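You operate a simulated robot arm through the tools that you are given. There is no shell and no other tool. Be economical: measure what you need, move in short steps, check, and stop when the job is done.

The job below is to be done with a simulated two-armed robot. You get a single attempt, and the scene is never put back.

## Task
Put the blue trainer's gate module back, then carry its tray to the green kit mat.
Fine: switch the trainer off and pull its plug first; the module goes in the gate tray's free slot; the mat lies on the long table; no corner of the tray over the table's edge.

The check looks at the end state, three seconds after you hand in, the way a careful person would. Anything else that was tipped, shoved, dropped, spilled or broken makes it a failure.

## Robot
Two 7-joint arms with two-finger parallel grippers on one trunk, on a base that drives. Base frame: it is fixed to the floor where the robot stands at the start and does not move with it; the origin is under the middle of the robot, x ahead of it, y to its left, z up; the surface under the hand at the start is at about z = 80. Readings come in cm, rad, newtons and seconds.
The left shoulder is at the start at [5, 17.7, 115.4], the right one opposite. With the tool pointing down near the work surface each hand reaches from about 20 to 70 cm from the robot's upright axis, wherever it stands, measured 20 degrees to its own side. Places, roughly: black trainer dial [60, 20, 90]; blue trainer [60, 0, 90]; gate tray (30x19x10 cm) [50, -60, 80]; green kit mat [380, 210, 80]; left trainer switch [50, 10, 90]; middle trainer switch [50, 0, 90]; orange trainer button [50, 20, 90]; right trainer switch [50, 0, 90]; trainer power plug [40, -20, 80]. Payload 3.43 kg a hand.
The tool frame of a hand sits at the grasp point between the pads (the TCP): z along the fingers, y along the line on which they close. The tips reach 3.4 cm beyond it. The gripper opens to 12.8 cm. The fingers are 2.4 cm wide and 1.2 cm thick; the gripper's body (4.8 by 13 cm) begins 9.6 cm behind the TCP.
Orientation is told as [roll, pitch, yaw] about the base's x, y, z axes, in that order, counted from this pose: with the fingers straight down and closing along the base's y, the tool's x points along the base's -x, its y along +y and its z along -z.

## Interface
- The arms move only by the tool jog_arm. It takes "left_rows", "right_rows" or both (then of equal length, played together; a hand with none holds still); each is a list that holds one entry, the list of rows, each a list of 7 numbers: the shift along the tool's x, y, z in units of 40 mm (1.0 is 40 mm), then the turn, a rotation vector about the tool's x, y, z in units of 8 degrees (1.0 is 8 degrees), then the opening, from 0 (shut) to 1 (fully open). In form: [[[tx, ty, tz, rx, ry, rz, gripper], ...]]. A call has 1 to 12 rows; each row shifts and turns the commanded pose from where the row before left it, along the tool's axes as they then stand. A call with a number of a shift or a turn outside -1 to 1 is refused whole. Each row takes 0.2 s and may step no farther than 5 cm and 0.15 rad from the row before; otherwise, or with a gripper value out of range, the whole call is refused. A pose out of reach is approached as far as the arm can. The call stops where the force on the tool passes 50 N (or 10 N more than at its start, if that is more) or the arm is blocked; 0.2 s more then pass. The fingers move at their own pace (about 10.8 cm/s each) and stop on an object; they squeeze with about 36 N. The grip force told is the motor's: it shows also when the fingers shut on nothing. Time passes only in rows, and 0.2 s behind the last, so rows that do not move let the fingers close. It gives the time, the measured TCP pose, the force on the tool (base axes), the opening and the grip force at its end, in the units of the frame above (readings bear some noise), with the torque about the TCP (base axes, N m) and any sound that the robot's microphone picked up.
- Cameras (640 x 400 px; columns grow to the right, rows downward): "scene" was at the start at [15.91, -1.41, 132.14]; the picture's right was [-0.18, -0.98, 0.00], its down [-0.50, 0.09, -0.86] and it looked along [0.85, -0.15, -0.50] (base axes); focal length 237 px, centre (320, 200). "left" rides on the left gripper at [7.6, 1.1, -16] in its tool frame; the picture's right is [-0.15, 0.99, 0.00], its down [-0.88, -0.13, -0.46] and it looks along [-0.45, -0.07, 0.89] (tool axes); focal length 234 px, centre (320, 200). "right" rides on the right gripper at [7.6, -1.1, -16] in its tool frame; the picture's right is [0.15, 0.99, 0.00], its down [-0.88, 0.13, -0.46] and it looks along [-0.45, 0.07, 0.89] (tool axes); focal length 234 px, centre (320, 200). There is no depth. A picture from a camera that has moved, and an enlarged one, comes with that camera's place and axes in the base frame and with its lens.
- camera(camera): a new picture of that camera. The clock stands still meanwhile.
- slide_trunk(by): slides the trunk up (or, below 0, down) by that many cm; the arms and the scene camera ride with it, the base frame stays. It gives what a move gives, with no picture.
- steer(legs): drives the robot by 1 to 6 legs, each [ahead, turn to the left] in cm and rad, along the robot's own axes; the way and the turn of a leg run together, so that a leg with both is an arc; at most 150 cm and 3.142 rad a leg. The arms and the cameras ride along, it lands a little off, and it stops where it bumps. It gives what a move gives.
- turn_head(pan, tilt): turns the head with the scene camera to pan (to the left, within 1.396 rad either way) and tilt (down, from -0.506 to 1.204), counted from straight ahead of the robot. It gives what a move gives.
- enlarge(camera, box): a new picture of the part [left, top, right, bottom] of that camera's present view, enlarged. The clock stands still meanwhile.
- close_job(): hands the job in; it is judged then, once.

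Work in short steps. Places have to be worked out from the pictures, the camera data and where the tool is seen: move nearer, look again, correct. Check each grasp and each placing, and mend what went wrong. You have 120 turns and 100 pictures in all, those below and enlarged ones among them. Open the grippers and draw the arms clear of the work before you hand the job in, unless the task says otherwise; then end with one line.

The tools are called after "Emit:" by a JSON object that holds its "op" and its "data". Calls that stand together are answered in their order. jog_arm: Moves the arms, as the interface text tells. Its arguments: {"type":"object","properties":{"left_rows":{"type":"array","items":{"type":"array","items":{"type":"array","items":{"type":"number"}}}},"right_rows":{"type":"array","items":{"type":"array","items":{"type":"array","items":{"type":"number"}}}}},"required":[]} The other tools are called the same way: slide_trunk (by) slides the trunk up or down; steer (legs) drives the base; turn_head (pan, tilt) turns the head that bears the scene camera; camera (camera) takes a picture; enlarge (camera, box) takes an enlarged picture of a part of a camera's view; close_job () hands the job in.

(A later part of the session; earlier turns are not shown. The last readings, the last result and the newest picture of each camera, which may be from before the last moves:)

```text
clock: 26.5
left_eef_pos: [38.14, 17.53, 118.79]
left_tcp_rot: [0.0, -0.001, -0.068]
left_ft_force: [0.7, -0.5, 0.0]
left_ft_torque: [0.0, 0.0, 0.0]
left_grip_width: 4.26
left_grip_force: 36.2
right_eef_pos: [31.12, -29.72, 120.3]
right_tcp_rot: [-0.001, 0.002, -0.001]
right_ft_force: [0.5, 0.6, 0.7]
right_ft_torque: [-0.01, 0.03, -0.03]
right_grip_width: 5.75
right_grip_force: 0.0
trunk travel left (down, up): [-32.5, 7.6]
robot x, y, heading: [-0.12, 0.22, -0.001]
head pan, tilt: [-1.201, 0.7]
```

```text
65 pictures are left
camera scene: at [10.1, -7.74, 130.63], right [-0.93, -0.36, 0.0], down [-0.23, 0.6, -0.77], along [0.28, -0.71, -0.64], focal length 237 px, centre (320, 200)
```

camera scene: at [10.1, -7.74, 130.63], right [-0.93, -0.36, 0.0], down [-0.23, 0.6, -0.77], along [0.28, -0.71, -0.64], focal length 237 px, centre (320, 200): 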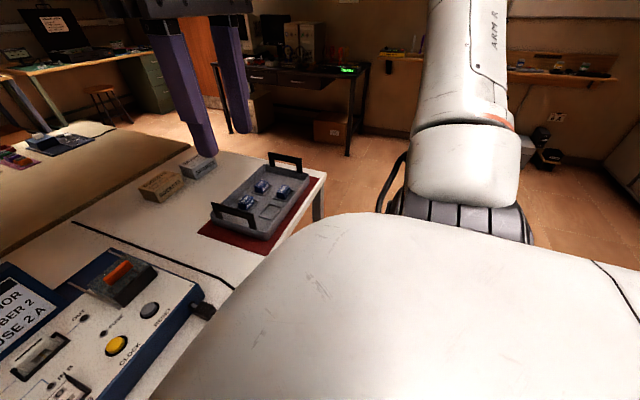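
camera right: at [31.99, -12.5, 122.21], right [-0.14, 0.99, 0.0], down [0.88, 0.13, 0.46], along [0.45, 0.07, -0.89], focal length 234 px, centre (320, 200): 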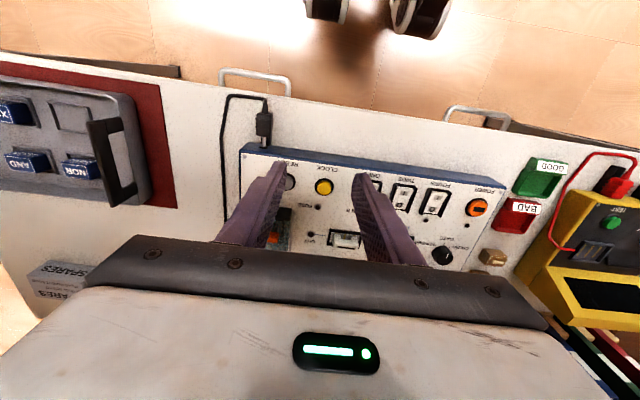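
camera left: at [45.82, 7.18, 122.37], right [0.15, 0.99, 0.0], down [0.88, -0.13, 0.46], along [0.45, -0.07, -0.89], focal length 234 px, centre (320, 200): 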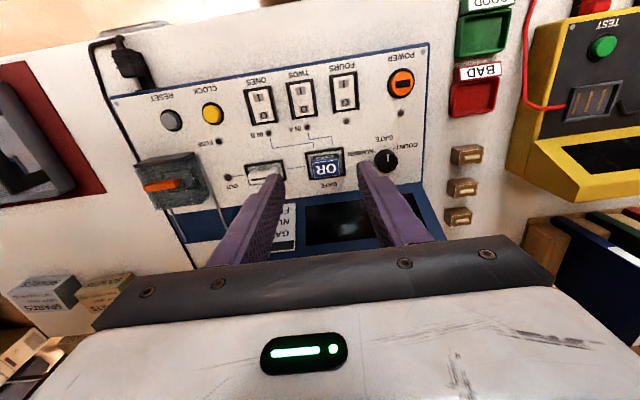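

The floor to the robot's right is clear. I'll drive sideways by turning right, going 57 cm and turning back, so the tray ends up straight ahead.

Emit:
{"op": "steer", "data": {"legs": [[0, -1.571], [57, 0], [0, 1.571]]}}

Emit:
{"op": "turn_head", "data": {"pan": 0, "tilt": 0.8}}

Emit:
{"op": "camera", "data": {"camera": "scene"}}

Emit:
{"op": "camera", "data": {"camera": "left"}}

```text
clock: 37.4
left_eef_pos: [38.16, -38.86, 118.63]
left_tcp_rot: [0.001, 0.0, -0.049]
left_ft_force: [-0.5, 0.1, -0.9]
left_ft_torque: [-0.02, -0.02, -0.04]
left_grip_width: 4.25
left_grip_force: 35.8
right_eef_pos: [32.26, -86.09, 120.27]
right_tcp_rot: [-0.001, -0.003, 0.015]
right_ft_force: [1.0, -0.3, 0.5]
right_ft_torque: [-0.02, 0.01, 0.01]
right_grip_width: 5.77
right_grip_force: 0.0
trunk travel left (down, up): [-32.5, 7.6]
robot x, y, heading: [0.7, -57.1, 0.016]
head pan, tilt: [-1.201, 0.7]
```

```text
clock: 38.8
left_eef_pos: [38.44, -38.76, 118.68]
left_tcp_rot: [0.001, -0.001, -0.049]
left_ft_force: [0.5, -0.9, -1.1]
left_ft_torque: [-0.02, 0.01, 0.0]
left_grip_width: 4.27
left_grip_force: 36.2
right_eef_pos: [32.26, -86.17, 120.27]
right_tcp_rot: [0.0, -0.002, 0.015]
right_ft_force: [0.2, -0.7, 0.1]
right_ft_torque: [-0.02, -0.05, 0.0]
right_grip_width: 5.72
right_grip_force: 0.0
trunk travel left (down, up): [-32.5, 7.6]
robot x, y, heading: [0.61, -56.63, 0.019]
head pan, tilt: [0.0, 0.799]
```

```text
64 pictures are left
camera scene: at [15.61, -56.51, 129.81], right [0.02, -1.0, 0.0], down [-0.72, -0.01, -0.7], along [0.7, 0.01, -0.72], focal length 237 px, centre (320, 200)
```

scene: 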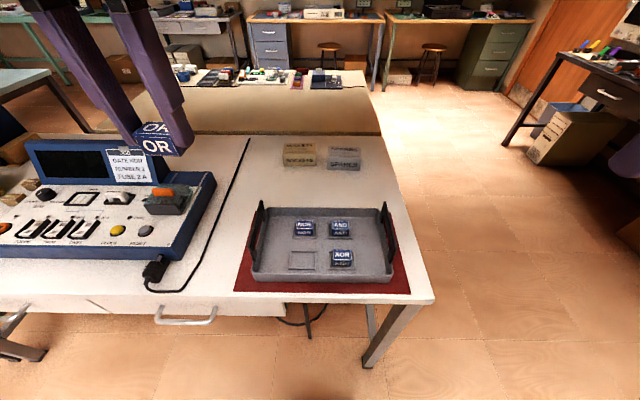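

```text
63 pictures are left
camera left: at [30.8, -37.21, 134.79], right [0.19, 0.98, 0.0], down [0.87, -0.17, 0.46], along [0.45, -0.09, -0.89], focal length 234 px, centre (320, 200)
```

left: 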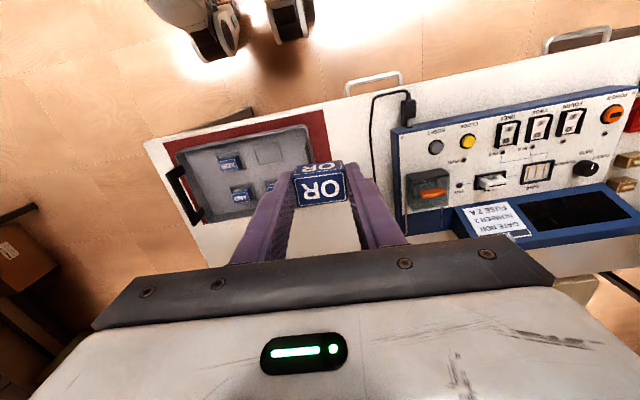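

The free slot works out to about [43.5, -52, 81] from two views. I'll bring the module above it.

Emit:
{"op": "jog_arm", "data": {"left_rows": [[[-0.3, -0.6, 0.4, 0, 0, 0, 0], [-0.3, -0.6, 0.6, 0, 0, 0, 0], [-0.3, -0.6, 0.7, 0, 0, 0, 0], [-0.28, -0.6, 0.7, 0, 0, 0, 0], [-0.28, -0.6, 0.7, 0, 0, 0, 0], [0, -0.23, 0.9, 0, 0, 0, 0], [0, 0, 0.9, 0, 0, 0, 0], [0, 0, 0.9, 0, 0, 0, 0], [0, 0, 0, 0, 0, 0, 0]]]}}

Emit:
{"op": "camera", "data": {"camera": "left"}}

Emit:
{"op": "enlarge", "data": {"camera": "scene", "box": [230, 180, 430, 300]}}

```text
clock: 40.8
left_eef_pos: [43.45, -52.01, 95.5]
left_tcp_rot: [0.001, 0.0, -0.05]
left_ft_force: [-0.1, 0.2, 0.0]
left_ft_torque: [0.01, -0.02, -0.03]
left_grip_width: 4.29
left_grip_force: 36.2
right_eef_pos: [32.12, -86.16, 120.17]
right_tcp_rot: [-0.001, -0.001, 0.018]
right_ft_force: [-0.2, 0.6, -0.1]
right_ft_torque: [0.02, -0.03, 0.02]
right_grip_width: 5.78
right_grip_force: 0.0
trunk travel left (down, up): [-32.5, 7.6]
robot x, y, heading: [0.4, -56.54, 0.019]
head pan, tilt: [0.0, 0.799]
```

```text
62 pictures are left
camera left: at [35.88, -50.46, 111.58], right [0.19, 0.98, 0.0], down [0.87, -0.17, 0.46], along [0.45, -0.09, -0.89], focal length 234 px, centre (320, 200)
```

left: 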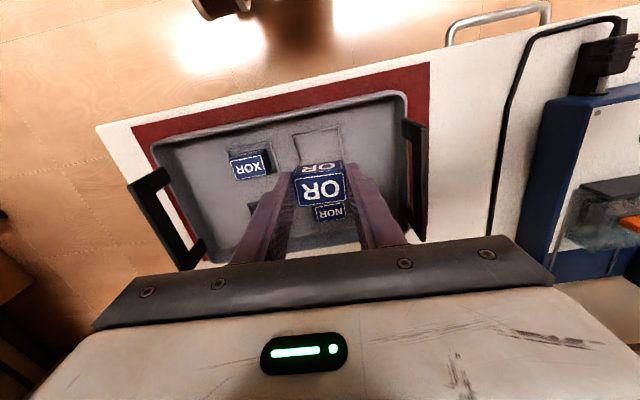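

```text
3.20 times, centred on (330, 240) of scene
camera zoom: at [15.6, -56.51, 129.81], right [0.02, -1.0, 0.0], down [-0.72, -0.01, -0.7], along [0.7, 0.01, -0.72], focal length 758 px, centre (288, 72)
```

zoom: 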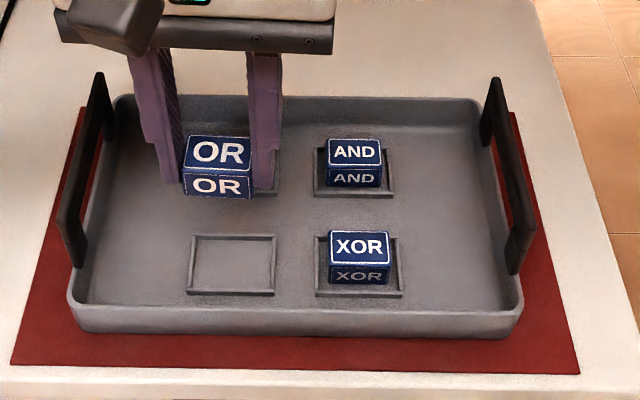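

The module is aligned over the slot to within a couple of millimetres. I'll lower it to just above the slot and look again.

Emit:
{"op": "jog_arm", "data": {"left_rows": [[[0, -0.03, 0.8, 0, 0, 0, 0], [0, 0, 0.8, 0, 0, 0, 0], [0, 0, 0.5, 0, 0, 0, 0], [0, 0, 0.2, 0, 0, 0, 0], [0, 0, 0, 0, 0, 0, 0]]]}}

Emit:
{"op": "enlarge", "data": {"camera": "scene", "box": [250, 200, 390, 290]}}

Emit:
{"op": "enlarge", "data": {"camera": "left", "box": [220, 100, 440, 240]}}

```text
clock: 42.0
left_eef_pos: [43.51, -52.14, 86.36]
left_tcp_rot: [0.0, 0.0, -0.05]
left_ft_force: [-0.4, 0.8, 0.2]
left_ft_torque: [0.0, 0.01, 0.0]
left_grip_width: 4.28
left_grip_force: 35.9
right_eef_pos: [32.2, -86.08, 120.31]
right_tcp_rot: [0.0, -0.002, 0.015]
right_ft_force: [0.5, 0.2, 0.8]
right_ft_torque: [-0.01, 0.0, 0.0]
right_grip_width: 5.74
right_grip_force: 0.1
trunk travel left (down, up): [-32.5, 7.6]
robot x, y, heading: [1.0, -56.86, 0.022]
head pan, tilt: [0.0, 0.799]
```

```text
4.44 times, centred on (320, 245) of scene
camera zoom: at [15.61, -56.5, 129.81], right [0.02, -1.0, 0.0], down [-0.72, -0.01, -0.7], along [0.7, 0.01, -0.72], focal length 1052 px, centre (320, 0)
```

zoom: 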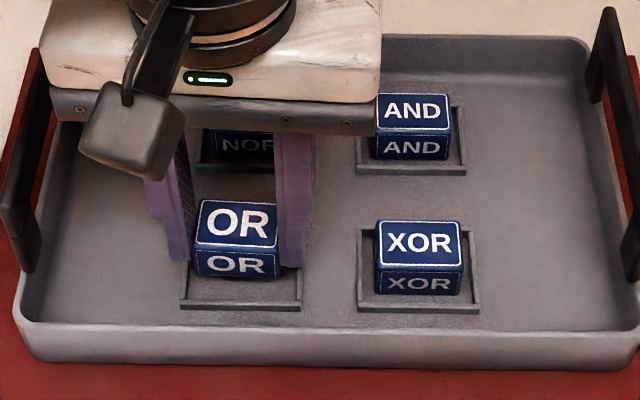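

```text
2.86 times, centred on (330, 170) of left
camera zoom: at [36.02, -50.56, 102.46], right [0.19, 0.98, 0.0], down [0.87, -0.17, 0.46], along [0.45, -0.09, -0.89], focal length 669 px, centre (291, 286)
```

zoom: 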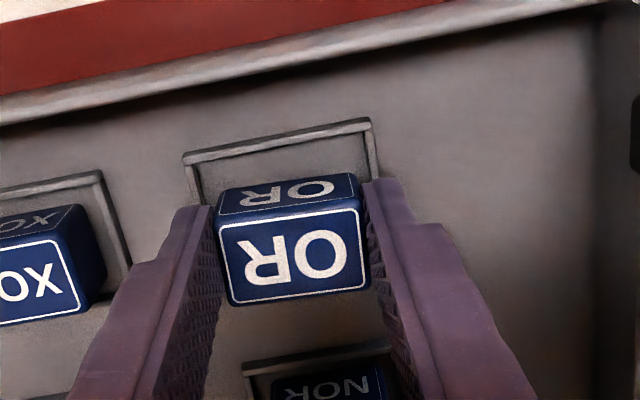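

Compared with the seated XOR, the OR module still has about 1 cm to go and is centred. I'll lower gently and watch the force.

Emit:
{"op": "jog_arm", "data": {"left_rows": [[[0, -0.02, 0.1, 0, 0, 0, 0], [0, 0, 0.06, 0, 0, 0, 0], [0, 0, 0.05, 0, 0, 0, 0], [0, 0, 0, 0, 0, 0, 0]]]}}

Emit:
{"op": "enlarge", "data": {"camera": "scene", "box": [250, 200, 390, 290]}}

```text
clock: 43.0
left_eef_pos: [43.53, -52.11, 85.49]
left_tcp_rot: [-0.001, 0.0, -0.049]
left_ft_force: [-0.5, 0.5, -0.8]
left_ft_torque: [0.03, 0.01, 0.02]
left_grip_width: 4.27
left_grip_force: 35.9
right_eef_pos: [32.08, -86.07, 120.21]
right_tcp_rot: [0.001, -0.002, 0.015]
right_ft_force: [0.5, 0.3, 0.0]
right_ft_torque: [0.04, 0.03, 0.0]
right_grip_width: 5.76
right_grip_force: 0.0
trunk travel left (down, up): [-32.5, 7.6]
robot x, y, heading: [0.76, -56.77, 0.019]
head pan, tilt: [0.0, 0.799]
```

```text
4.44 times, centred on (320, 245) of scene
camera zoom: at [15.61, -56.5, 129.81], right [0.02, -1.0, 0.0], down [-0.72, -0.01, -0.7], along [0.7, 0.01, -0.72], focal length 1052 px, centre (320, 0)
```

zoom: 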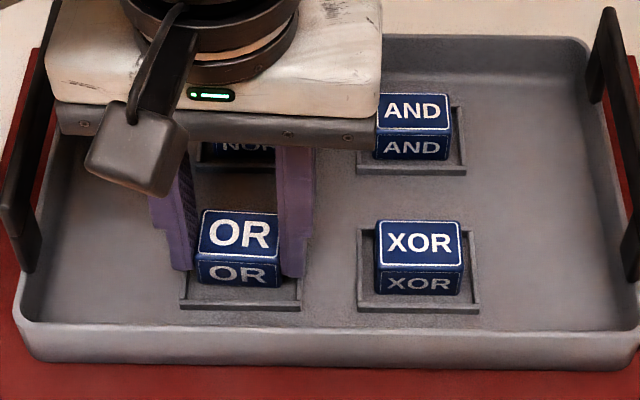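

No contact yet, so I'll continue in 0.15 cm steps.

Emit:
{"op": "jog_arm", "data": {"left_rows": [[[0, 0, 0.04, 0, 0, 0, 0], [0, 0, 0.04, 0, 0, 0, 0], [0, 0, 0.03, 0, 0, 0, 0], [0, 0, 0, 0, 0, 0, 0]]]}}

```text
clock: 44.0
left_eef_pos: [43.51, -52.16, 85.18]
left_tcp_rot: [0.0, -0.002, -0.05]
left_ft_force: [1.5, 2.6, 9.8]
left_ft_torque: [0.04, 0.0, 0.02]
left_grip_width: 4.29
left_grip_force: 35.6
right_eef_pos: [32.06, -86.02, 120.32]
right_tcp_rot: [0.0, -0.003, 0.015]
right_ft_force: [-0.4, -0.4, 0.0]
right_ft_torque: [0.01, -0.03, -0.01]
right_grip_width: 5.75
right_grip_force: 0.0
trunk travel left (down, up): [-32.5, 7.6]
robot x, y, heading: [0.16, -57.21, 0.018]
head pan, tilt: [0.0, 0.799]
```

There is a 10 N contact at the predicted height. I'll release, raise clear and check.

Emit:
{"op": "jog_arm", "data": {"left_rows": [[[0, 0, 0, 0, 0, 0, 0.42], [0, 0, 0, 0, 0, 0, 0.42], [0, 0, -0.4, 0, 0, 0, 0.42], [0, 0, -0.9, 0, 0, 0, 0.42], [0, 0, -0.9, 0, 0, 0, 0.42], [0, 0, -0.9, 0, 0, 0, 0.42], [0, 0, -0.9, 0, 0, 0, 0.42], [0, 0, 0, 0, 0, 0, 0.42]]]}}

Emit:
{"op": "enlarge", "data": {"camera": "scene", "box": [230, 180, 430, 300]}}

Emit:
{"op": "camera", "data": {"camera": "left"}}

```text
clock: 45.8
left_eef_pos: [43.55, -52.34, 101.0]
left_tcp_rot: [0.0, 0.003, -0.048]
left_ft_force: [0.1, 0.9, -0.6]
left_ft_torque: [-0.02, -0.02, -0.02]
left_grip_width: 5.41
left_grip_force: 0.1
right_eef_pos: [32.16, -85.98, 120.13]
right_tcp_rot: [0.0, -0.002, 0.015]
right_ft_force: [0.0, 0.0, 0.9]
right_ft_torque: [0.0, 0.03, 0.01]
right_grip_width: 5.77
right_grip_force: 0.0
trunk travel left (down, up): [-32.5, 7.6]
robot x, y, heading: [0.46, -56.74, 0.019]
head pan, tilt: [0.0, 0.799]
```

```text
3.20 times, centred on (330, 240) of scene
camera zoom: at [15.62, -56.5, 129.8], right [0.02, -1.0, 0.0], down [-0.72, -0.01, -0.7], along [0.7, 0.01, -0.72], focal length 758 px, centre (288, 72)
```

zoom: 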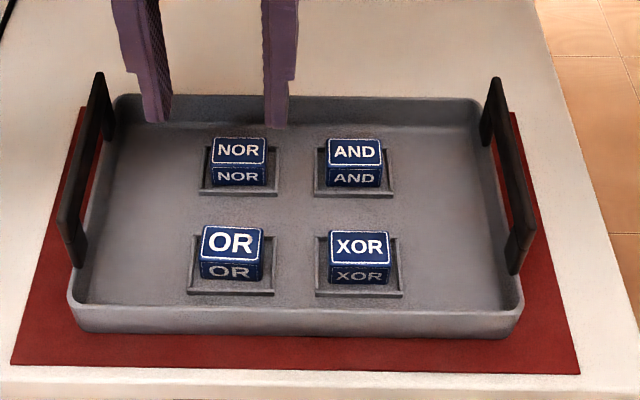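

```text
56 pictures are left
camera left: at [35.94, -50.76, 117.15], right [0.19, 0.98, 0.0], down [0.87, -0.17, 0.46], along [0.45, -0.09, -0.89], focal length 234 px, centre (320, 200)
```

left: 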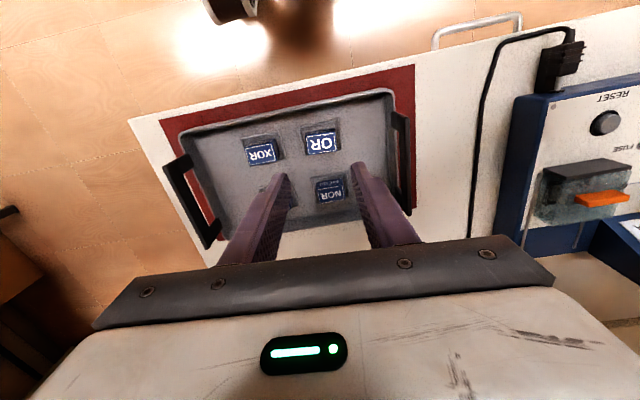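

The OR module appears seated like its neighbours. I'll check it closer and then survey the room toward the long table with the green mat.

Emit:
{"op": "enlarge", "data": {"camera": "scene", "box": [280, 215, 360, 280]}}

Emit:
{"op": "turn_head", "data": {"pan": 0.62, "tilt": 0.25}}

Emit:
{"op": "camera", "data": {"camera": "scene"}}

```text
6.15 times, centred on (320, 248) of scene
camera zoom: at [15.62, -56.5, 129.8], right [0.02, -1.0, 0.0], down [-0.72, -0.01, -0.7], along [0.7, 0.01, -0.72], focal length 1457 px, centre (320, -92)
```

zoom: 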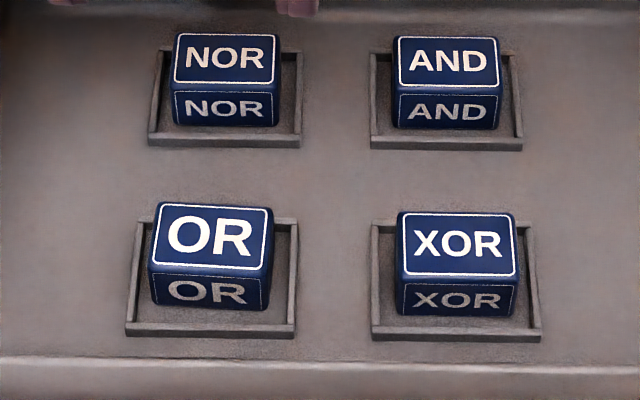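

```text
clock: 46.8
left_eef_pos: [43.56, -52.2, 100.99]
left_tcp_rot: [0.0, -0.002, -0.049]
left_ft_force: [-0.4, -0.1, 0.3]
left_ft_torque: [0.03, 0.01, 0.0]
left_grip_width: 5.39
left_grip_force: 0.1
right_eef_pos: [32.26, -86.03, 120.26]
right_tcp_rot: [-0.001, -0.001, 0.016]
right_ft_force: [0.1, 0.0, -0.2]
right_ft_torque: [-0.02, -0.03, 0.03]
right_grip_width: 5.75
right_grip_force: 0.0
trunk travel left (down, up): [-32.5, 7.6]
robot x, y, heading: [0.67, -56.59, 0.013]
head pan, tilt: [0.62, 0.25]
```

```text
54 pictures are left
camera scene: at [15.06, -51.09, 134.71], right [0.59, -0.8, 0.0], down [-0.2, -0.15, -0.97], along [0.78, 0.58, -0.25], focal length 237 px, centre (320, 200)
```

scene: 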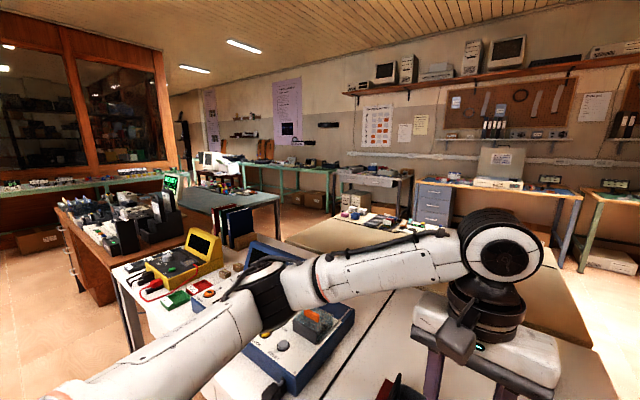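

The OR module looks maybe 0.3 cm further back than its neighbour. I'll look from above with the left camera to make sure it's inside the rim.

Emit:
{"op": "enlarge", "data": {"camera": "left", "box": [230, 110, 360, 210]}}

```text
4.00 times, centred on (295, 160) of left
camera zoom: at [35.93, -50.77, 117.12], right [0.19, 0.98, 0.0], down [0.87, -0.17, 0.46], along [0.45, -0.09, -0.89], focal length 937 px, centre (420, 360)
```

zoom: 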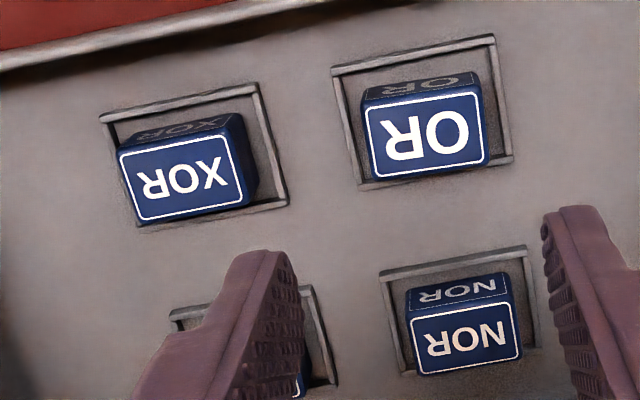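

The OR sits flat within its rim. Now I'll look toward the mat's stated place [380, 210].

Emit:
{"op": "enlarge", "data": {"camera": "scene", "box": [180, 130, 460, 260]}}

```text
2.29 times, centred on (320, 195) of scene
camera zoom: at [15.06, -51.09, 134.71], right [0.59, -0.8, 0.0], down [-0.2, -0.15, -0.97], along [0.78, 0.58, -0.25], focal length 541 px, centre (320, 211)
```

zoom: 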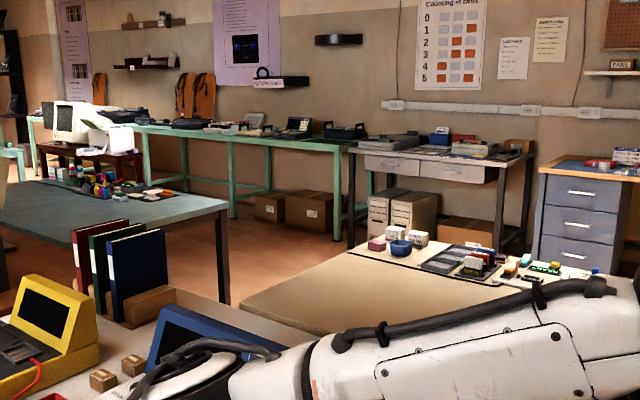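

The mat isn't visible yet from here; the long table with teal legs stands by the far wall with its front edge near x≈340. I'll survey the floor for a route to the right and ahead.

Emit:
{"op": "turn_head", "data": {"pan": -0.35, "tilt": 0.3}}

Emit:
{"op": "camera", "data": {"camera": "scene"}}

Emit:
{"op": "turn_head", "data": {"pan": 1.3, "tilt": 0.4}}

Emit:
{"op": "camera", "data": {"camera": "scene"}}

```text
clock: 48.0
left_eef_pos: [43.58, -52.31, 101.05]
left_tcp_rot: [0.001, 0.0, -0.047]
left_ft_force: [-0.5, 0.2, 0.2]
left_ft_torque: [-0.02, 0.0, 0.02]
left_grip_width: 5.38
left_grip_force: 0.0
right_eef_pos: [32.21, -86.1, 120.18]
right_tcp_rot: [0.001, -0.003, 0.015]
right_ft_force: [1.2, -0.8, -0.7]
right_ft_torque: [0.01, 0.01, 0.01]
right_grip_width: 5.74
right_grip_force: 0.0
trunk travel left (down, up): [-32.5, 7.6]
robot x, y, heading: [0.31, -57.22, 0.02]
head pan, tilt: [-0.351, 0.3]
```

```text
51 pictures are left
camera scene: at [16.37, -59.69, 134.24], right [-0.33, -0.94, 0.0], down [-0.28, 0.1, -0.96], along [0.9, -0.31, -0.3], focal length 237 px, centre (320, 200)
```

scene: 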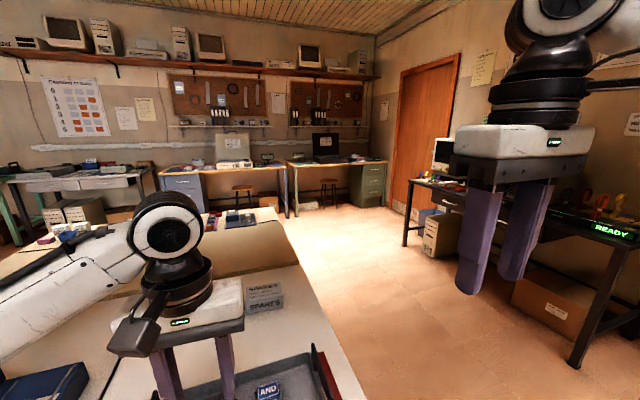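

```text
clock: 49.7
left_eef_pos: [43.48, -52.36, 101.0]
left_tcp_rot: [0.001, 0.001, -0.049]
left_ft_force: [0.4, 0.6, -0.8]
left_ft_torque: [0.0, 0.01, -0.01]
left_grip_width: 5.37
left_grip_force: 0.0
right_eef_pos: [32.29, -86.1, 120.16]
right_tcp_rot: [0.002, -0.003, 0.017]
right_ft_force: [0.1, -0.2, -0.3]
right_ft_torque: [-0.01, -0.06, 0.0]
right_grip_width: 5.77
right_grip_force: 0.1
trunk travel left (down, up): [-32.5, 7.6]
robot x, y, heading: [0.74, -57.34, 0.018]
head pan, tilt: [1.3, 0.4]
```

```text
50 pictures are left
camera scene: at [9.87, -47.67, 133.32], right [0.97, -0.25, 0.0], down [-0.1, -0.38, -0.92], along [0.23, 0.89, -0.39], focal length 237 px, centre (320, 200)
```

scene: 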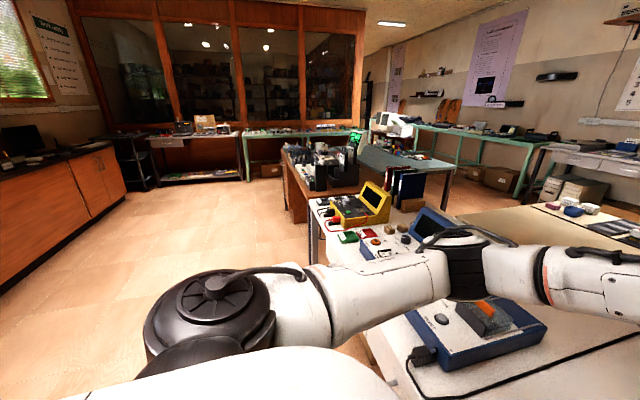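

The right side aisle is clear, so I'll use that route. The tray's handle bars work out to about [47, -42] and [47, -71] with tops near z 90, so I'll hover both hands over them with the yaw zeroed.

Emit:
{"op": "jog_arm", "data": {"left_rows": [[[-0.11, 0.32, 0.09, 0, 0, -0.35, 0.42], [-0.11, 0.32, 0.09, 0, 0, 0, 0.42], [-0.11, 0.32, 0.09, 0, 0, 0, 0.42], [-0.11, 0.32, 0.09, 0, 0, 0, 0.42], [-0.11, 0.32, 0.09, 0, 0, 0, 0.42], [-0.11, 0.32, 0.09, 0, 0, 0, 0.42], [-0.11, 0.32, 0.09, 0, 0, 0, 0.42], [-0.11, 0.32, 0.09, 0, 0, 0, 0.42]]], "right_rows": [[[-0.46, 0.475, 0.69, 0, 0, 0.11, 0.42], [-0.46, 0.475, 0.69, 0, 0, 0, 0.42], [-0.46, 0.475, 0.69, 0, 0, 0, 0.42], [-0.46, 0.475, 0.69, 0, 0, 0, 0.42], [-0.46, 0.475, 0.69, 0, 0, 0, 0.42], [-0.46, 0.475, 0.69, 0, 0, 0, 0.42], [-0.46, 0.475, 0.69, 0, 0, 0, 0.42], [-0.46, 0.475, 0.69, 0, 0, 0, 0.42]]]}}

Emit:
{"op": "turn_head", "data": {"pan": 0, "tilt": 0.8}}

Emit:
{"op": "camera", "data": {"camera": "scene"}}

Emit:
{"op": "camera", "data": {"camera": "left"}}

Emit:
{"op": "camera", "data": {"camera": "right"}}

```text
clock: 51.5
left_eef_pos: [47.35, -41.93, 98.21]
left_tcp_rot: [0.001, 0.001, 0.0]
left_ft_force: [-0.4, 0.0, 0.4]
left_ft_torque: [-0.03, -0.01, 0.0]
left_grip_width: 5.38
left_grip_force: 0.1
right_eef_pos: [47.05, -70.71, 98.06]
right_tcp_rot: [0.001, -0.002, -0.001]
right_ft_force: [0.0, -0.4, 0.4]
right_ft_torque: [-0.03, 0.03, 0.0]
right_grip_width: 5.4
right_grip_force: 0.1
trunk travel left (down, up): [-32.5, 7.6]
robot x, y, heading: [0.47, -56.76, 0.023]
head pan, tilt: [1.3, 0.4]
```

```text
clock: 53.0
left_eef_pos: [47.17, -42.11, 98.24]
left_tcp_rot: [0.0, 0.001, -0.002]
left_ft_force: [0.1, -0.4, 0.1]
left_ft_torque: [0.02, 0.02, 0.01]
left_grip_width: 5.38
left_grip_force: 0.2
right_eef_pos: [46.94, -70.76, 98.04]
right_tcp_rot: [0.0, -0.002, -0.001]
right_ft_force: [0.2, -0.3, -0.2]
right_ft_torque: [0.01, -0.01, -0.03]
right_grip_width: 5.38
right_grip_force: 0.0
trunk travel left (down, up): [-32.5, 7.6]
robot x, y, heading: [0.65, -57.08, 0.017]
head pan, tilt: [0.0, 0.799]
```

```text
49 pictures are left
camera scene: at [15.61, -56.49, 129.81], right [0.02, -1.0, 0.0], down [-0.72, -0.01, -0.7], along [0.7, 0.01, -0.72], focal length 237 px, centre (320, 200)
```

scene: 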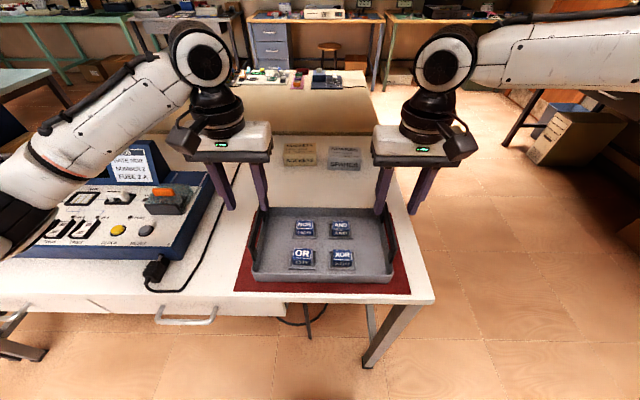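

```text
48 pictures are left
camera left: at [39.55, -40.77, 114.32], right [0.15, 0.99, 0.0], down [0.88, -0.13, 0.46], along [0.45, -0.07, -0.89], focal length 234 px, centre (320, 200)
```

left: 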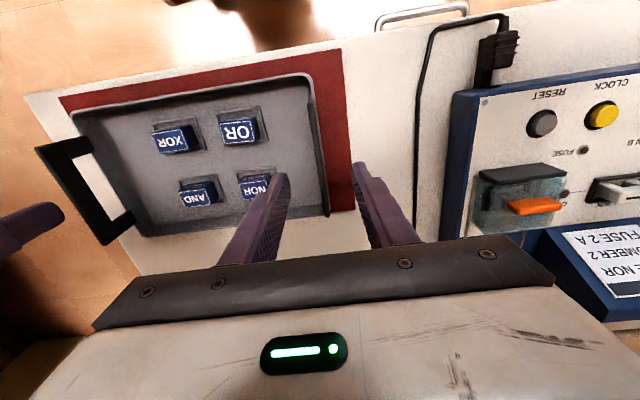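

```text
47 pictures are left
camera right: at [39.3, -72.04, 114.04], right [-0.15, 0.99, 0.0], down [0.88, 0.13, 0.46], along [0.45, 0.07, -0.89], focal length 234 px, centre (320, 200)
```

right: 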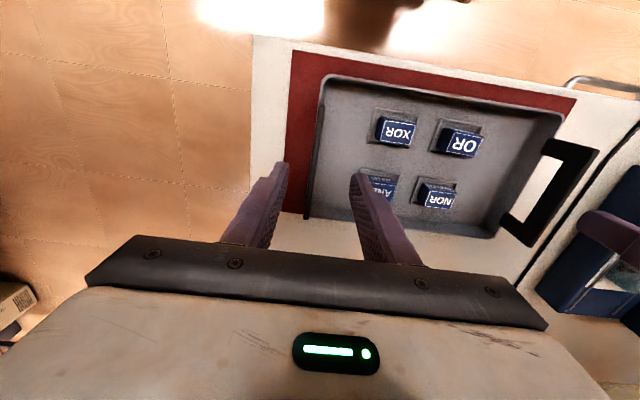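

Both hands straddle the bars in view. I'll enlarge each to check alignment.

Emit:
{"op": "enlarge", "data": {"camera": "left", "box": [250, 70, 400, 250]}}

Emit:
{"op": "enlarge", "data": {"camera": "right", "box": [240, 70, 400, 250]}}

Emit:
{"op": "enlarge", "data": {"camera": "scene", "box": [200, 140, 450, 310]}}

```text
2.22 times, centred on (325, 160) of left
camera zoom: at [39.55, -40.77, 114.32], right [0.15, 0.99, 0.0], down [0.88, -0.13, 0.46], along [0.45, -0.07, -0.89], focal length 520 px, centre (309, 289)
```

zoom: 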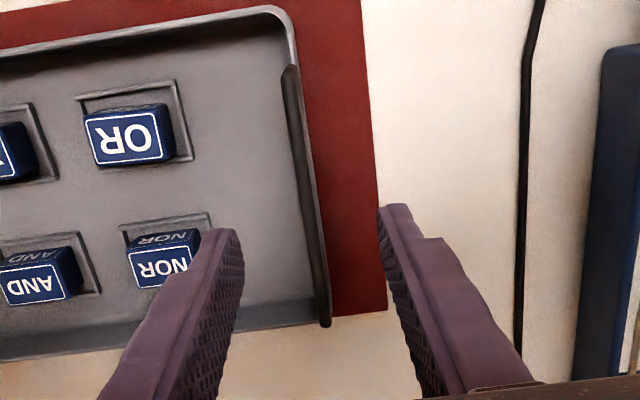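

```text
2.22 times, centred on (320, 160) of right
camera zoom: at [39.3, -72.04, 114.04], right [-0.15, 0.99, 0.0], down [0.88, 0.13, 0.46], along [0.45, 0.07, -0.89], focal length 520 px, centre (320, 289)
```

zoom: 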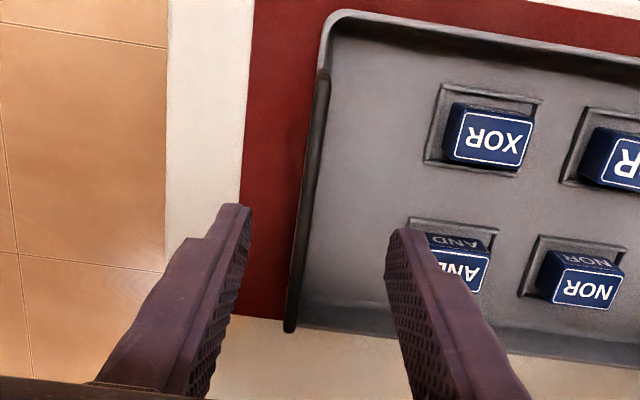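

```text
2.35 times, centred on (325, 225) of scene
camera zoom: at [15.61, -56.49, 129.81], right [0.02, -1.0, 0.0], down [-0.72, -0.01, -0.7], along [0.7, 0.01, -0.72], focal length 557 px, centre (308, 141)
```

zoom: 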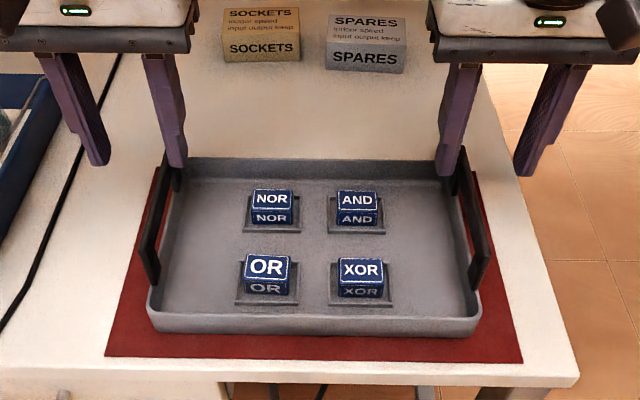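

The bars lie along x at y≈-42.05 and y≈-71.45, with centres at x≈47.7. I'll correct and descend both hands to z≈89.2.

Emit:
{"op": "jog_arm", "data": {"left_rows": [[[-0.12, 0.01, 0.3, 0, 0, 0, 0.42], [0, 0, 0.7, 0, 0, 0, 0.42], [0, 0, 0.7, 0, 0, 0, 0.42], [0, 0, 0.4, 0, 0, 0, 0.42], [0, 0, 0.15, 0, 0, 0, 0.42]]], "right_rows": [[[-0.18, -0.17, 0.3, 0, 0, 0, 0.42], [0, 0, 0.7, 0, 0, 0, 0.42], [0, 0, 0.7, 0, 0, 0, 0.42], [0, 0, 0.4, 0, 0, 0, 0.42], [0, 0, 0.1, 0, 0, 0, 0.42]]]}}

Emit:
{"op": "enlarge", "data": {"camera": "scene", "box": [200, 140, 450, 310]}}

Emit:
{"op": "enlarge", "data": {"camera": "left", "box": [250, 70, 400, 250]}}

Emit:
{"op": "enlarge", "data": {"camera": "right", "box": [240, 70, 400, 250]}}

```text
clock: 54.2
left_eef_pos: [47.64, -41.85, 89.21]
left_tcp_rot: [-0.001, 0.0, 0.0]
left_ft_force: [-0.3, -0.2, -0.3]
left_ft_torque: [0.02, -0.01, 0.0]
left_grip_width: 5.39
left_grip_force: 0.0
right_eef_pos: [46.61, -72.92, 89.95]
right_tcp_rot: [0.003, -0.003, 0.001]
right_ft_force: [0.2, -0.6, -0.3]
right_ft_torque: [0.02, -0.01, -0.01]
right_grip_width: 5.37
right_grip_force: 0.1
right hand out of reach, approached as far as the arm can: row 2, 3, 4
trunk travel left (down, up): [-32.5, 7.6]
robot x, y, heading: [0.32, -56.8, 0.016]
head pan, tilt: [0.0, 0.799]
```

```text
2.35 times, centred on (325, 225) of scene
camera zoom: at [15.61, -56.5, 129.81], right [0.02, -1.0, 0.0], down [-0.72, -0.01, -0.7], along [0.7, 0.01, -0.72], focal length 557 px, centre (308, 141)
```

zoom: 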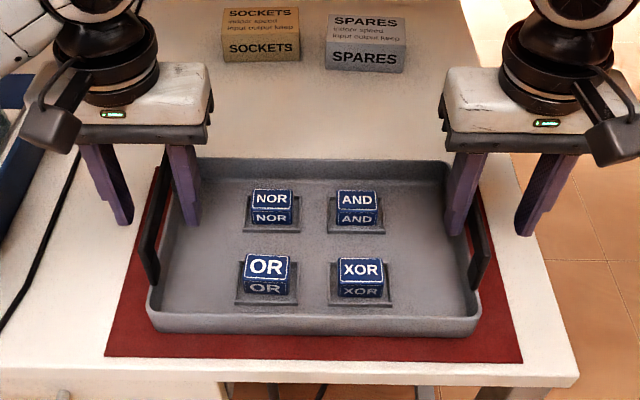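

```text
2.22 times, centred on (325, 160) of left
camera zoom: at [40.0, -40.68, 105.26], right [0.15, 0.99, 0.0], down [0.88, -0.13, 0.46], along [0.45, -0.07, -0.89], focal length 520 px, centre (309, 289)
```

zoom: 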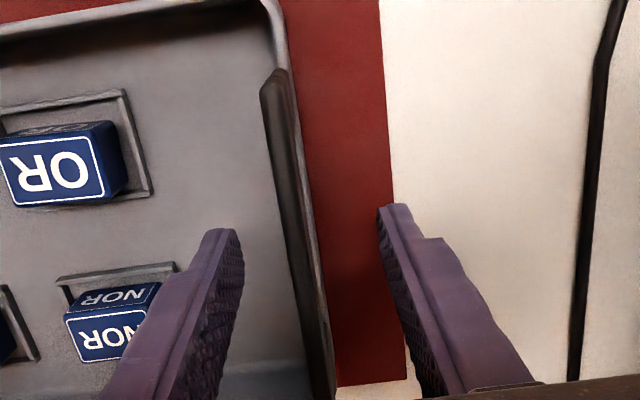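

```text
2.22 times, centred on (320, 160) of right
camera zoom: at [38.94, -74.24, 105.92], right [-0.15, 0.99, 0.0], down [0.88, 0.13, 0.46], along [0.45, 0.07, -0.89], focal length 520 px, centre (320, 289)
```

zoom: 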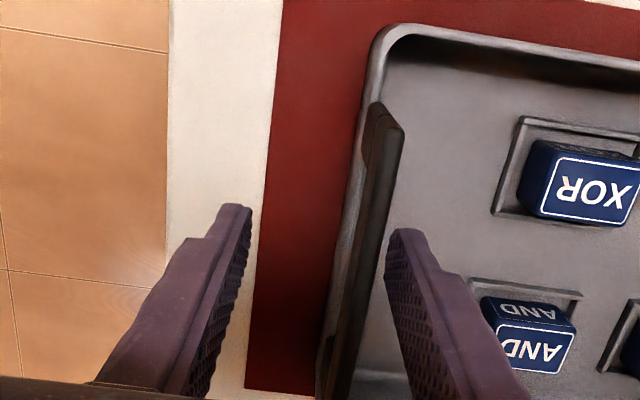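

The right hand hit its inner reach limit at this height but had no trouble higher up. I'll raise both hands, align them, and then lower the trunk instead so the arm posture stays reachable.

Emit:
{"op": "jog_arm", "data": {"left_rows": [[[0, 0, -0.7, 0, 0, 0, 0.42], [0, 0, -0.7, 0, 0, 0, 0.42], [0, 0, -0.7, 0, 0, 0, 0.42], [0, -0.05, -0.7, 0, 0, 0, 0.42], [0, 0, -0.15, 0, 0, 0, 0.42], [0, 0, 0, 0, 0, 0, 0.42]]], "right_rows": [[[0, 0, -0.7, 0, 0, 0, 0.42], [0, 0, -0.7, 0, 0, 0, 0.42], [0, 0.1, -0.7, 0, 0, 0, 0.42], [-0.13, 0.14, -0.66, 0, 0, 0, 0.42], [-0.13, 0.13, 0, 0, 0, 0, 0.42], [0, 0, 0, 0, 0, 0, 0.42]]]}}

Emit:
{"op": "slide_trunk", "data": {"by": -8}}

```text
clock: 55.6
left_eef_pos: [47.6, -42.09, 100.97]
left_tcp_rot: [0.001, 0.0, -0.001]
left_ft_force: [-1.0, -0.3, -0.1]
left_ft_torque: [0.01, -0.01, 0.02]
left_grip_width: 5.38
left_grip_force: 0.1
right_eef_pos: [47.71, -71.46, 100.86]
right_tcp_rot: [0.0, -0.003, 0.0]
right_ft_force: [0.1, -0.3, 0.3]
right_ft_torque: [0.0, -0.01, 0.0]
right_grip_width: 5.39
right_grip_force: 0.0
trunk travel left (down, up): [-32.5, 7.6]
robot x, y, heading: [0.72, -56.73, 0.017]
head pan, tilt: [0.0, 0.799]
```

```text
clock: 56.8
left_eef_pos: [47.69, -41.98, 93.0]
left_tcp_rot: [-0.001, 0.001, 0.001]
left_ft_force: [-0.2, 0.0, -0.8]
left_ft_torque: [0.0, 0.0, 0.02]
left_grip_width: 5.38
left_grip_force: 0.0
right_eef_pos: [47.66, -71.5, 92.86]
right_tcp_rot: [0.0, -0.001, -0.001]
right_ft_force: [0.2, -0.4, 0.0]
right_ft_torque: [0.02, -0.02, 0.04]
right_grip_width: 5.39
right_grip_force: 0.1
trunk travel left (down, up): [-24.5, 15.6]
robot x, y, heading: [0.32, -56.68, 0.018]
head pan, tilt: [0.0, 0.799]
```

Both hands are aligned, with the tips at about bar-top height. I'll check the fit before lowering the last 4 cm.

Emit:
{"op": "enlarge", "data": {"camera": "left", "box": [250, 70, 400, 250]}}

Emit:
{"op": "enlarge", "data": {"camera": "right", "box": [240, 70, 400, 250]}}

```text
2.22 times, centred on (325, 160) of left
camera zoom: at [39.98, -40.91, 109.03], right [0.15, 0.99, 0.0], down [0.88, -0.13, 0.46], along [0.45, -0.07, -0.89], focal length 520 px, centre (309, 289)
```

zoom: 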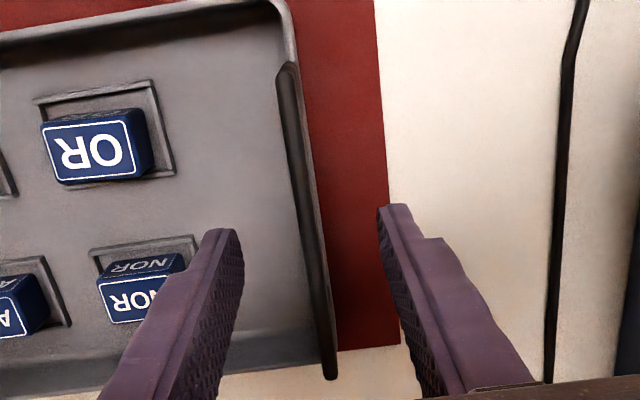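

```text
2.22 times, centred on (320, 160) of right
camera zoom: at [40.07, -72.68, 108.95], right [-0.15, 0.99, 0.0], down [0.88, 0.13, 0.46], along [0.45, 0.07, -0.89], focal length 520 px, centre (320, 289)
```

zoom: 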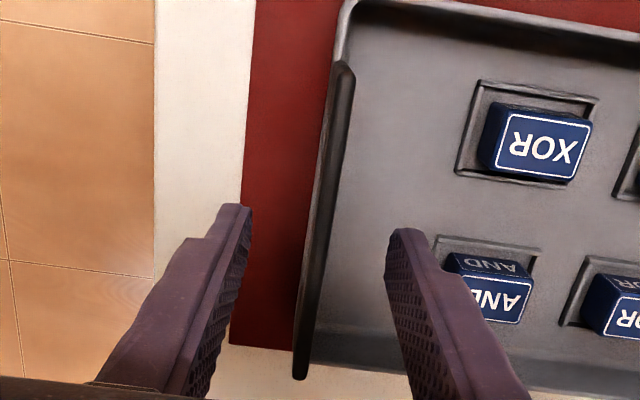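

The bars are centred between the fingers on both sides. I'll lower the trunk 3.8 cm and close both grippers.

Emit:
{"op": "slide_trunk", "data": {"by": -3.8}}

Emit:
{"op": "jog_arm", "data": {"left_rows": [[[0, 0, 0, 0, 0, 0, 0.2], [0, 0, 0, 0, 0, 0, 0], [0, 0, 0, 0, 0, 0, 0], [0, 0, 0, 0, 0, 0, 0], [0, 0, 0, 0, 0, 0, 0]]], "right_rows": [[[0, 0, 0, 0, 0, 0, 0.2], [0, 0, 0, 0, 0, 0, 0], [0, 0, 0, 0, 0, 0, 0], [0, 0, 0, 0, 0, 0, 0], [0, 0, 0, 0, 0, 0, 0]]]}}

Emit:
{"op": "camera", "data": {"camera": "scene"}}

```text
clock: 57.6
left_eef_pos: [47.68, -42.05, 89.16]
left_tcp_rot: [0.001, 0.0, 0.001]
left_ft_force: [-1.0, 0.2, -0.2]
left_ft_torque: [0.01, -0.06, 0.02]
left_grip_width: 5.38
left_grip_force: 0.0
right_eef_pos: [47.62, -71.43, 89.16]
right_tcp_rot: [-0.001, -0.002, 0.0]
right_ft_force: [-0.5, 0.4, 0.3]
right_ft_torque: [-0.03, -0.02, 0.02]
right_grip_width: 5.4
right_grip_force: 0.0
trunk travel left (down, up): [-20.7, 19.4]
robot x, y, heading: [0.52, -56.84, 0.013]
head pan, tilt: [0.0, 0.799]
```

```text
clock: 58.8
left_eef_pos: [47.63, -42.11, 89.13]
left_tcp_rot: [-0.001, 0.0, 0.0]
left_ft_force: [0.1, -1.0, -1.0]
left_ft_torque: [-0.04, 0.09, -0.04]
left_grip_width: 0.68
left_grip_force: 36.3
right_eef_pos: [47.5, -71.42, 89.04]
right_tcp_rot: [-0.001, -0.001, 0.001]
right_ft_force: [1.1, 1.8, 1.0]
right_ft_torque: [-0.04, 0.03, -0.09]
right_grip_width: 0.69
right_grip_force: 35.8
trunk travel left (down, up): [-20.7, 19.4]
robot x, y, heading: [0.43, -57.07, 0.021]
head pan, tilt: [0.0, 0.799]
```

```text
38 pictures are left
camera scene: at [15.61, -56.49, 118.01], right [0.02, -1.0, 0.0], down [-0.72, -0.01, -0.7], along [0.7, 0.01, -0.72], focal length 237 px, centre (320, 200)
```

scene: 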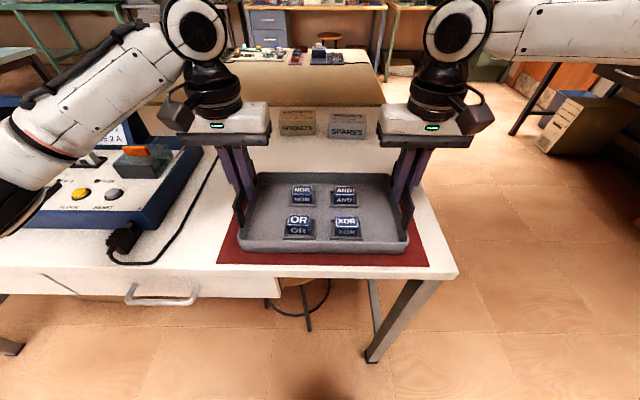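

Both bars are gripped at 0.68 cm. I'll lift 3 cm with the trunk and check the weight and that the tray is level.

Emit:
{"op": "slide_trunk", "data": {"by": 3}}

Emit:
{"op": "enlarge", "data": {"camera": "scene", "box": [190, 100, 450, 280]}}

```text
clock: 59.5
left_eef_pos: [47.69, -42.12, 92.13]
left_tcp_rot: [0.002, -0.001, -0.001]
left_ft_force: [-0.3, -2.1, -3.5]
left_ft_torque: [-0.01, 0.11, -0.01]
left_grip_width: 0.65
left_grip_force: 36.2
right_eef_pos: [47.68, -71.42, 91.92]
right_tcp_rot: [0.001, -0.001, -0.002]
right_ft_force: [0.4, 2.1, -2.4]
right_ft_torque: [-0.06, -0.12, -0.05]
right_grip_width: 0.72
right_grip_force: 35.8
trunk travel left (down, up): [-23.7, 16.4]
robot x, y, heading: [0.39, -57.07, 0.017]
head pan, tilt: [0.0, 0.799]
```

```text
2.22 times, centred on (320, 190) of scene
camera zoom: at [15.67, -56.5, 120.99], right [0.02, -1.0, 0.0], down [-0.72, -0.01, -0.7], along [0.7, 0.01, -0.72], focal length 526 px, centre (320, 222)
```

zoom: 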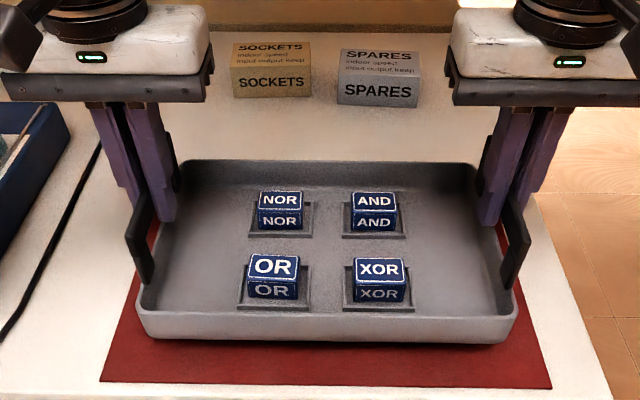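

The tray is lifted level with a light load on each hand. I'll raise it fully so it clears everything, then turn right and drive out past the table's end.

Emit:
{"op": "slide_trunk", "data": {"by": 15}}

Emit:
{"op": "steer", "data": {"legs": [[0, -1.588], [82, 0]]}}

Emit:
{"op": "steer", "data": {"legs": [[0, 1.571]]}}

Emit:
{"op": "turn_head", "data": {"pan": 0, "tilt": 0.45}}

Emit:
{"op": "camera", "data": {"camera": "scene"}}

```text
clock: 61.3
left_eef_pos: [47.73, -41.95, 107.1]
left_tcp_rot: [0.0, -0.001, 0.001]
left_ft_force: [0.0, -4.6, -3.1]
left_ft_torque: [0.01, -0.01, 0.0]
left_grip_width: 0.68
left_grip_force: 35.9
right_eef_pos: [47.79, -71.37, 107.11]
right_tcp_rot: [0.001, 0.0, 0.0]
right_ft_force: [0.7, 3.9, -2.8]
right_ft_torque: [-0.01, 0.04, -0.07]
right_grip_width: 0.68
right_grip_force: 35.9
trunk travel left (down, up): [-38.7, 1.4]
robot x, y, heading: [0.38, -56.96, 0.019]
head pan, tilt: [0.0, 0.799]
```

```text
clock: 69.5
left_eef_pos: [13.41, -186.35, 107.07]
left_tcp_rot: [0.0, -0.001, -1.601]
left_ft_force: [-5.5, 0.4, -2.9]
left_ft_torque: [0.03, -0.01, 0.04]
left_grip_width: 0.66
left_grip_force: 35.3
right_eef_pos: [-15.83, -185.52, 106.98]
right_tcp_rot: [0.001, -0.001, -1.599]
right_ft_force: [6.1, -0.9, -3.5]
right_ft_torque: [0.04, 0.01, -0.07]
right_grip_width: 0.69
right_grip_force: 36.0
trunk travel left (down, up): [-38.7, 1.4]
robot x, y, heading: [-0.1, -139.04, -1.584]
head pan, tilt: [0.0, 0.799]
```

```text
clock: 73.8
left_eef_pos: [47.29, -124.63, 107.1]
left_tcp_rot: [-0.001, -0.001, -0.016]
left_ft_force: [0.3, -0.3, -2.5]
left_ft_torque: [-0.03, -0.01, 0.02]
left_grip_width: 0.66
left_grip_force: 36.0
right_eef_pos: [46.88, -154.02, 107.13]
right_tcp_rot: [0.0, 0.001, -0.014]
right_ft_force: [0.8, 0.9, -3.2]
right_ft_torque: [-0.05, 0.04, -0.04]
right_grip_width: 0.7
right_grip_force: 35.4
trunk travel left (down, up): [-38.7, 1.4]
robot x, y, heading: [0.05, -138.74, 0.006]
head pan, tilt: [0.0, 0.799]
```

```text
clock: 74.6
left_eef_pos: [47.21, -124.81, 107.05]
left_tcp_rot: [-0.002, 0.001, -0.015]
left_ft_force: [-0.6, -1.0, -3.5]
left_ft_torque: [-0.02, -0.01, 0.01]
left_grip_width: 0.66
left_grip_force: 35.9
right_eef_pos: [46.89, -153.94, 107.07]
right_tcp_rot: [0.0, 0.002, -0.016]
right_ft_force: [0.9, 0.6, -2.5]
right_ft_torque: [-0.1, 0.06, -0.05]
right_grip_width: 0.69
right_grip_force: 35.9
trunk travel left (down, up): [-38.7, 1.4]
robot x, y, heading: [0.09, -138.72, 0.002]
head pan, tilt: [0.0, 0.45]
```

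```text
36 pictures are left
camera scene: at [16.2, -138.56, 139.03], right [0.0, -1.0, 0.0], down [-0.44, 0.0, -0.9], along [0.9, 0.0, -0.44], focal length 237 px, centre (320, 200)
```

scene: 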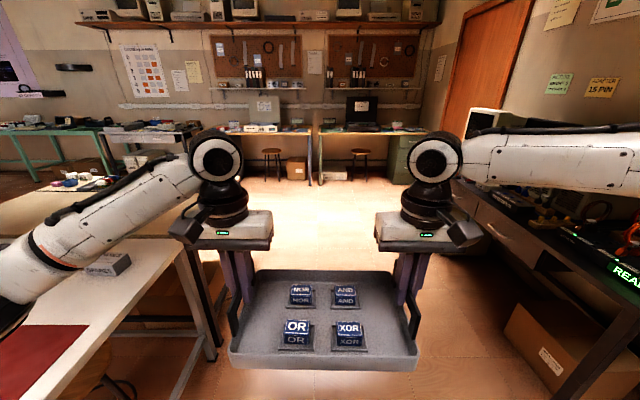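

The corridor is clear, but I'm closer to the table on the left than to the desks on the right. I'll shift about 17 cm right while advancing, then go on to x≈265.

Emit:
{"op": "steer", "data": {"legs": [[0, -0.3], [58, 0], [0, 0.3], [120, 0]]}}

Emit:
{"op": "camera", "data": {"camera": "scene"}}

```text
clock: 85.6
left_eef_pos: [222.9, -140.11, 107.0]
left_tcp_rot: [0.0, -0.001, -0.006]
left_ft_force: [0.2, -0.1, -3.0]
left_ft_torque: [0.0, 0.02, 0.01]
left_grip_width: 0.69
left_grip_force: 36.0
right_eef_pos: [222.84, -169.45, 106.93]
right_tcp_rot: [-0.001, -0.001, -0.006]
right_ft_force: [-0.3, 1.2, -3.5]
right_ft_torque: [-0.01, 0.0, 0.01]
right_grip_width: 0.66
right_grip_force: 36.0
trunk travel left (down, up): [-38.7, 1.4]
robot x, y, heading: [175.61, -154.67, 0.009]
head pan, tilt: [0.0, 0.45]
```

```text
35 pictures are left
camera scene: at [191.95, -154.27, 139.04], right [0.01, -1.0, 0.0], down [-0.44, 0.0, -0.9], along [0.9, 0.01, -0.44], focal length 237 px, centre (320, 200)
```

scene: 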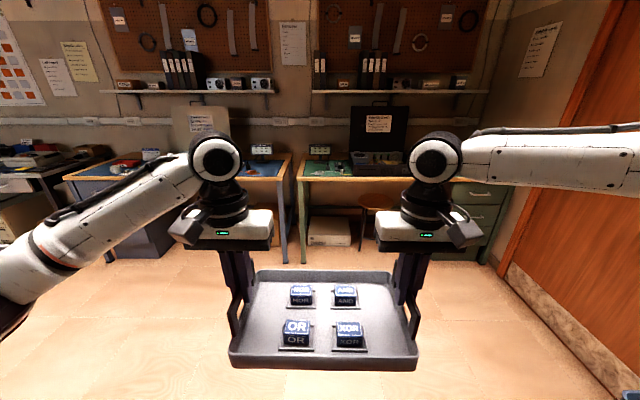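

The bench fronts are at x≈350. I'll advance 82 cm to x≈257, turn left, and look along the aisle.

Emit:
{"op": "steer", "data": {"legs": [[82, 0], [0, 1.562]]}}

Emit:
{"op": "camera", "data": {"camera": "scene"}}

```text
clock: 93.8
left_eef_pos: [244.5, -106.4, 107.05]
left_tcp_rot: [0.0, 0.0, 1.552]
left_ft_force: [0.7, -0.3, -3.1]
left_ft_torque: [0.02, -0.01, 0.0]
left_grip_width: 0.69
left_grip_force: 35.9
right_eef_pos: [273.87, -106.92, 106.93]
right_tcp_rot: [0.0, 0.0, 1.554]
right_ft_force: [-0.6, -0.2, -3.3]
right_ft_torque: [-0.07, -0.05, -0.05]
right_grip_width: 0.69
right_grip_force: 35.9
trunk travel left (down, up): [-38.7, 1.4]
robot x, y, heading: [258.46, -153.67, 1.569]
head pan, tilt: [0.0, 0.45]
```

```text
34 pictures are left
camera scene: at [258.52, -137.42, 139.04], right [1.0, 0.0, 0.0], down [0.0, -0.44, -0.9], along [0.0, 0.9, -0.44], focal length 237 px, centre (320, 200)
```

scene: 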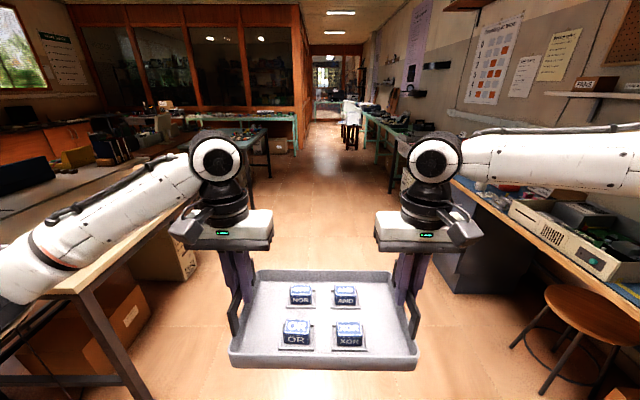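

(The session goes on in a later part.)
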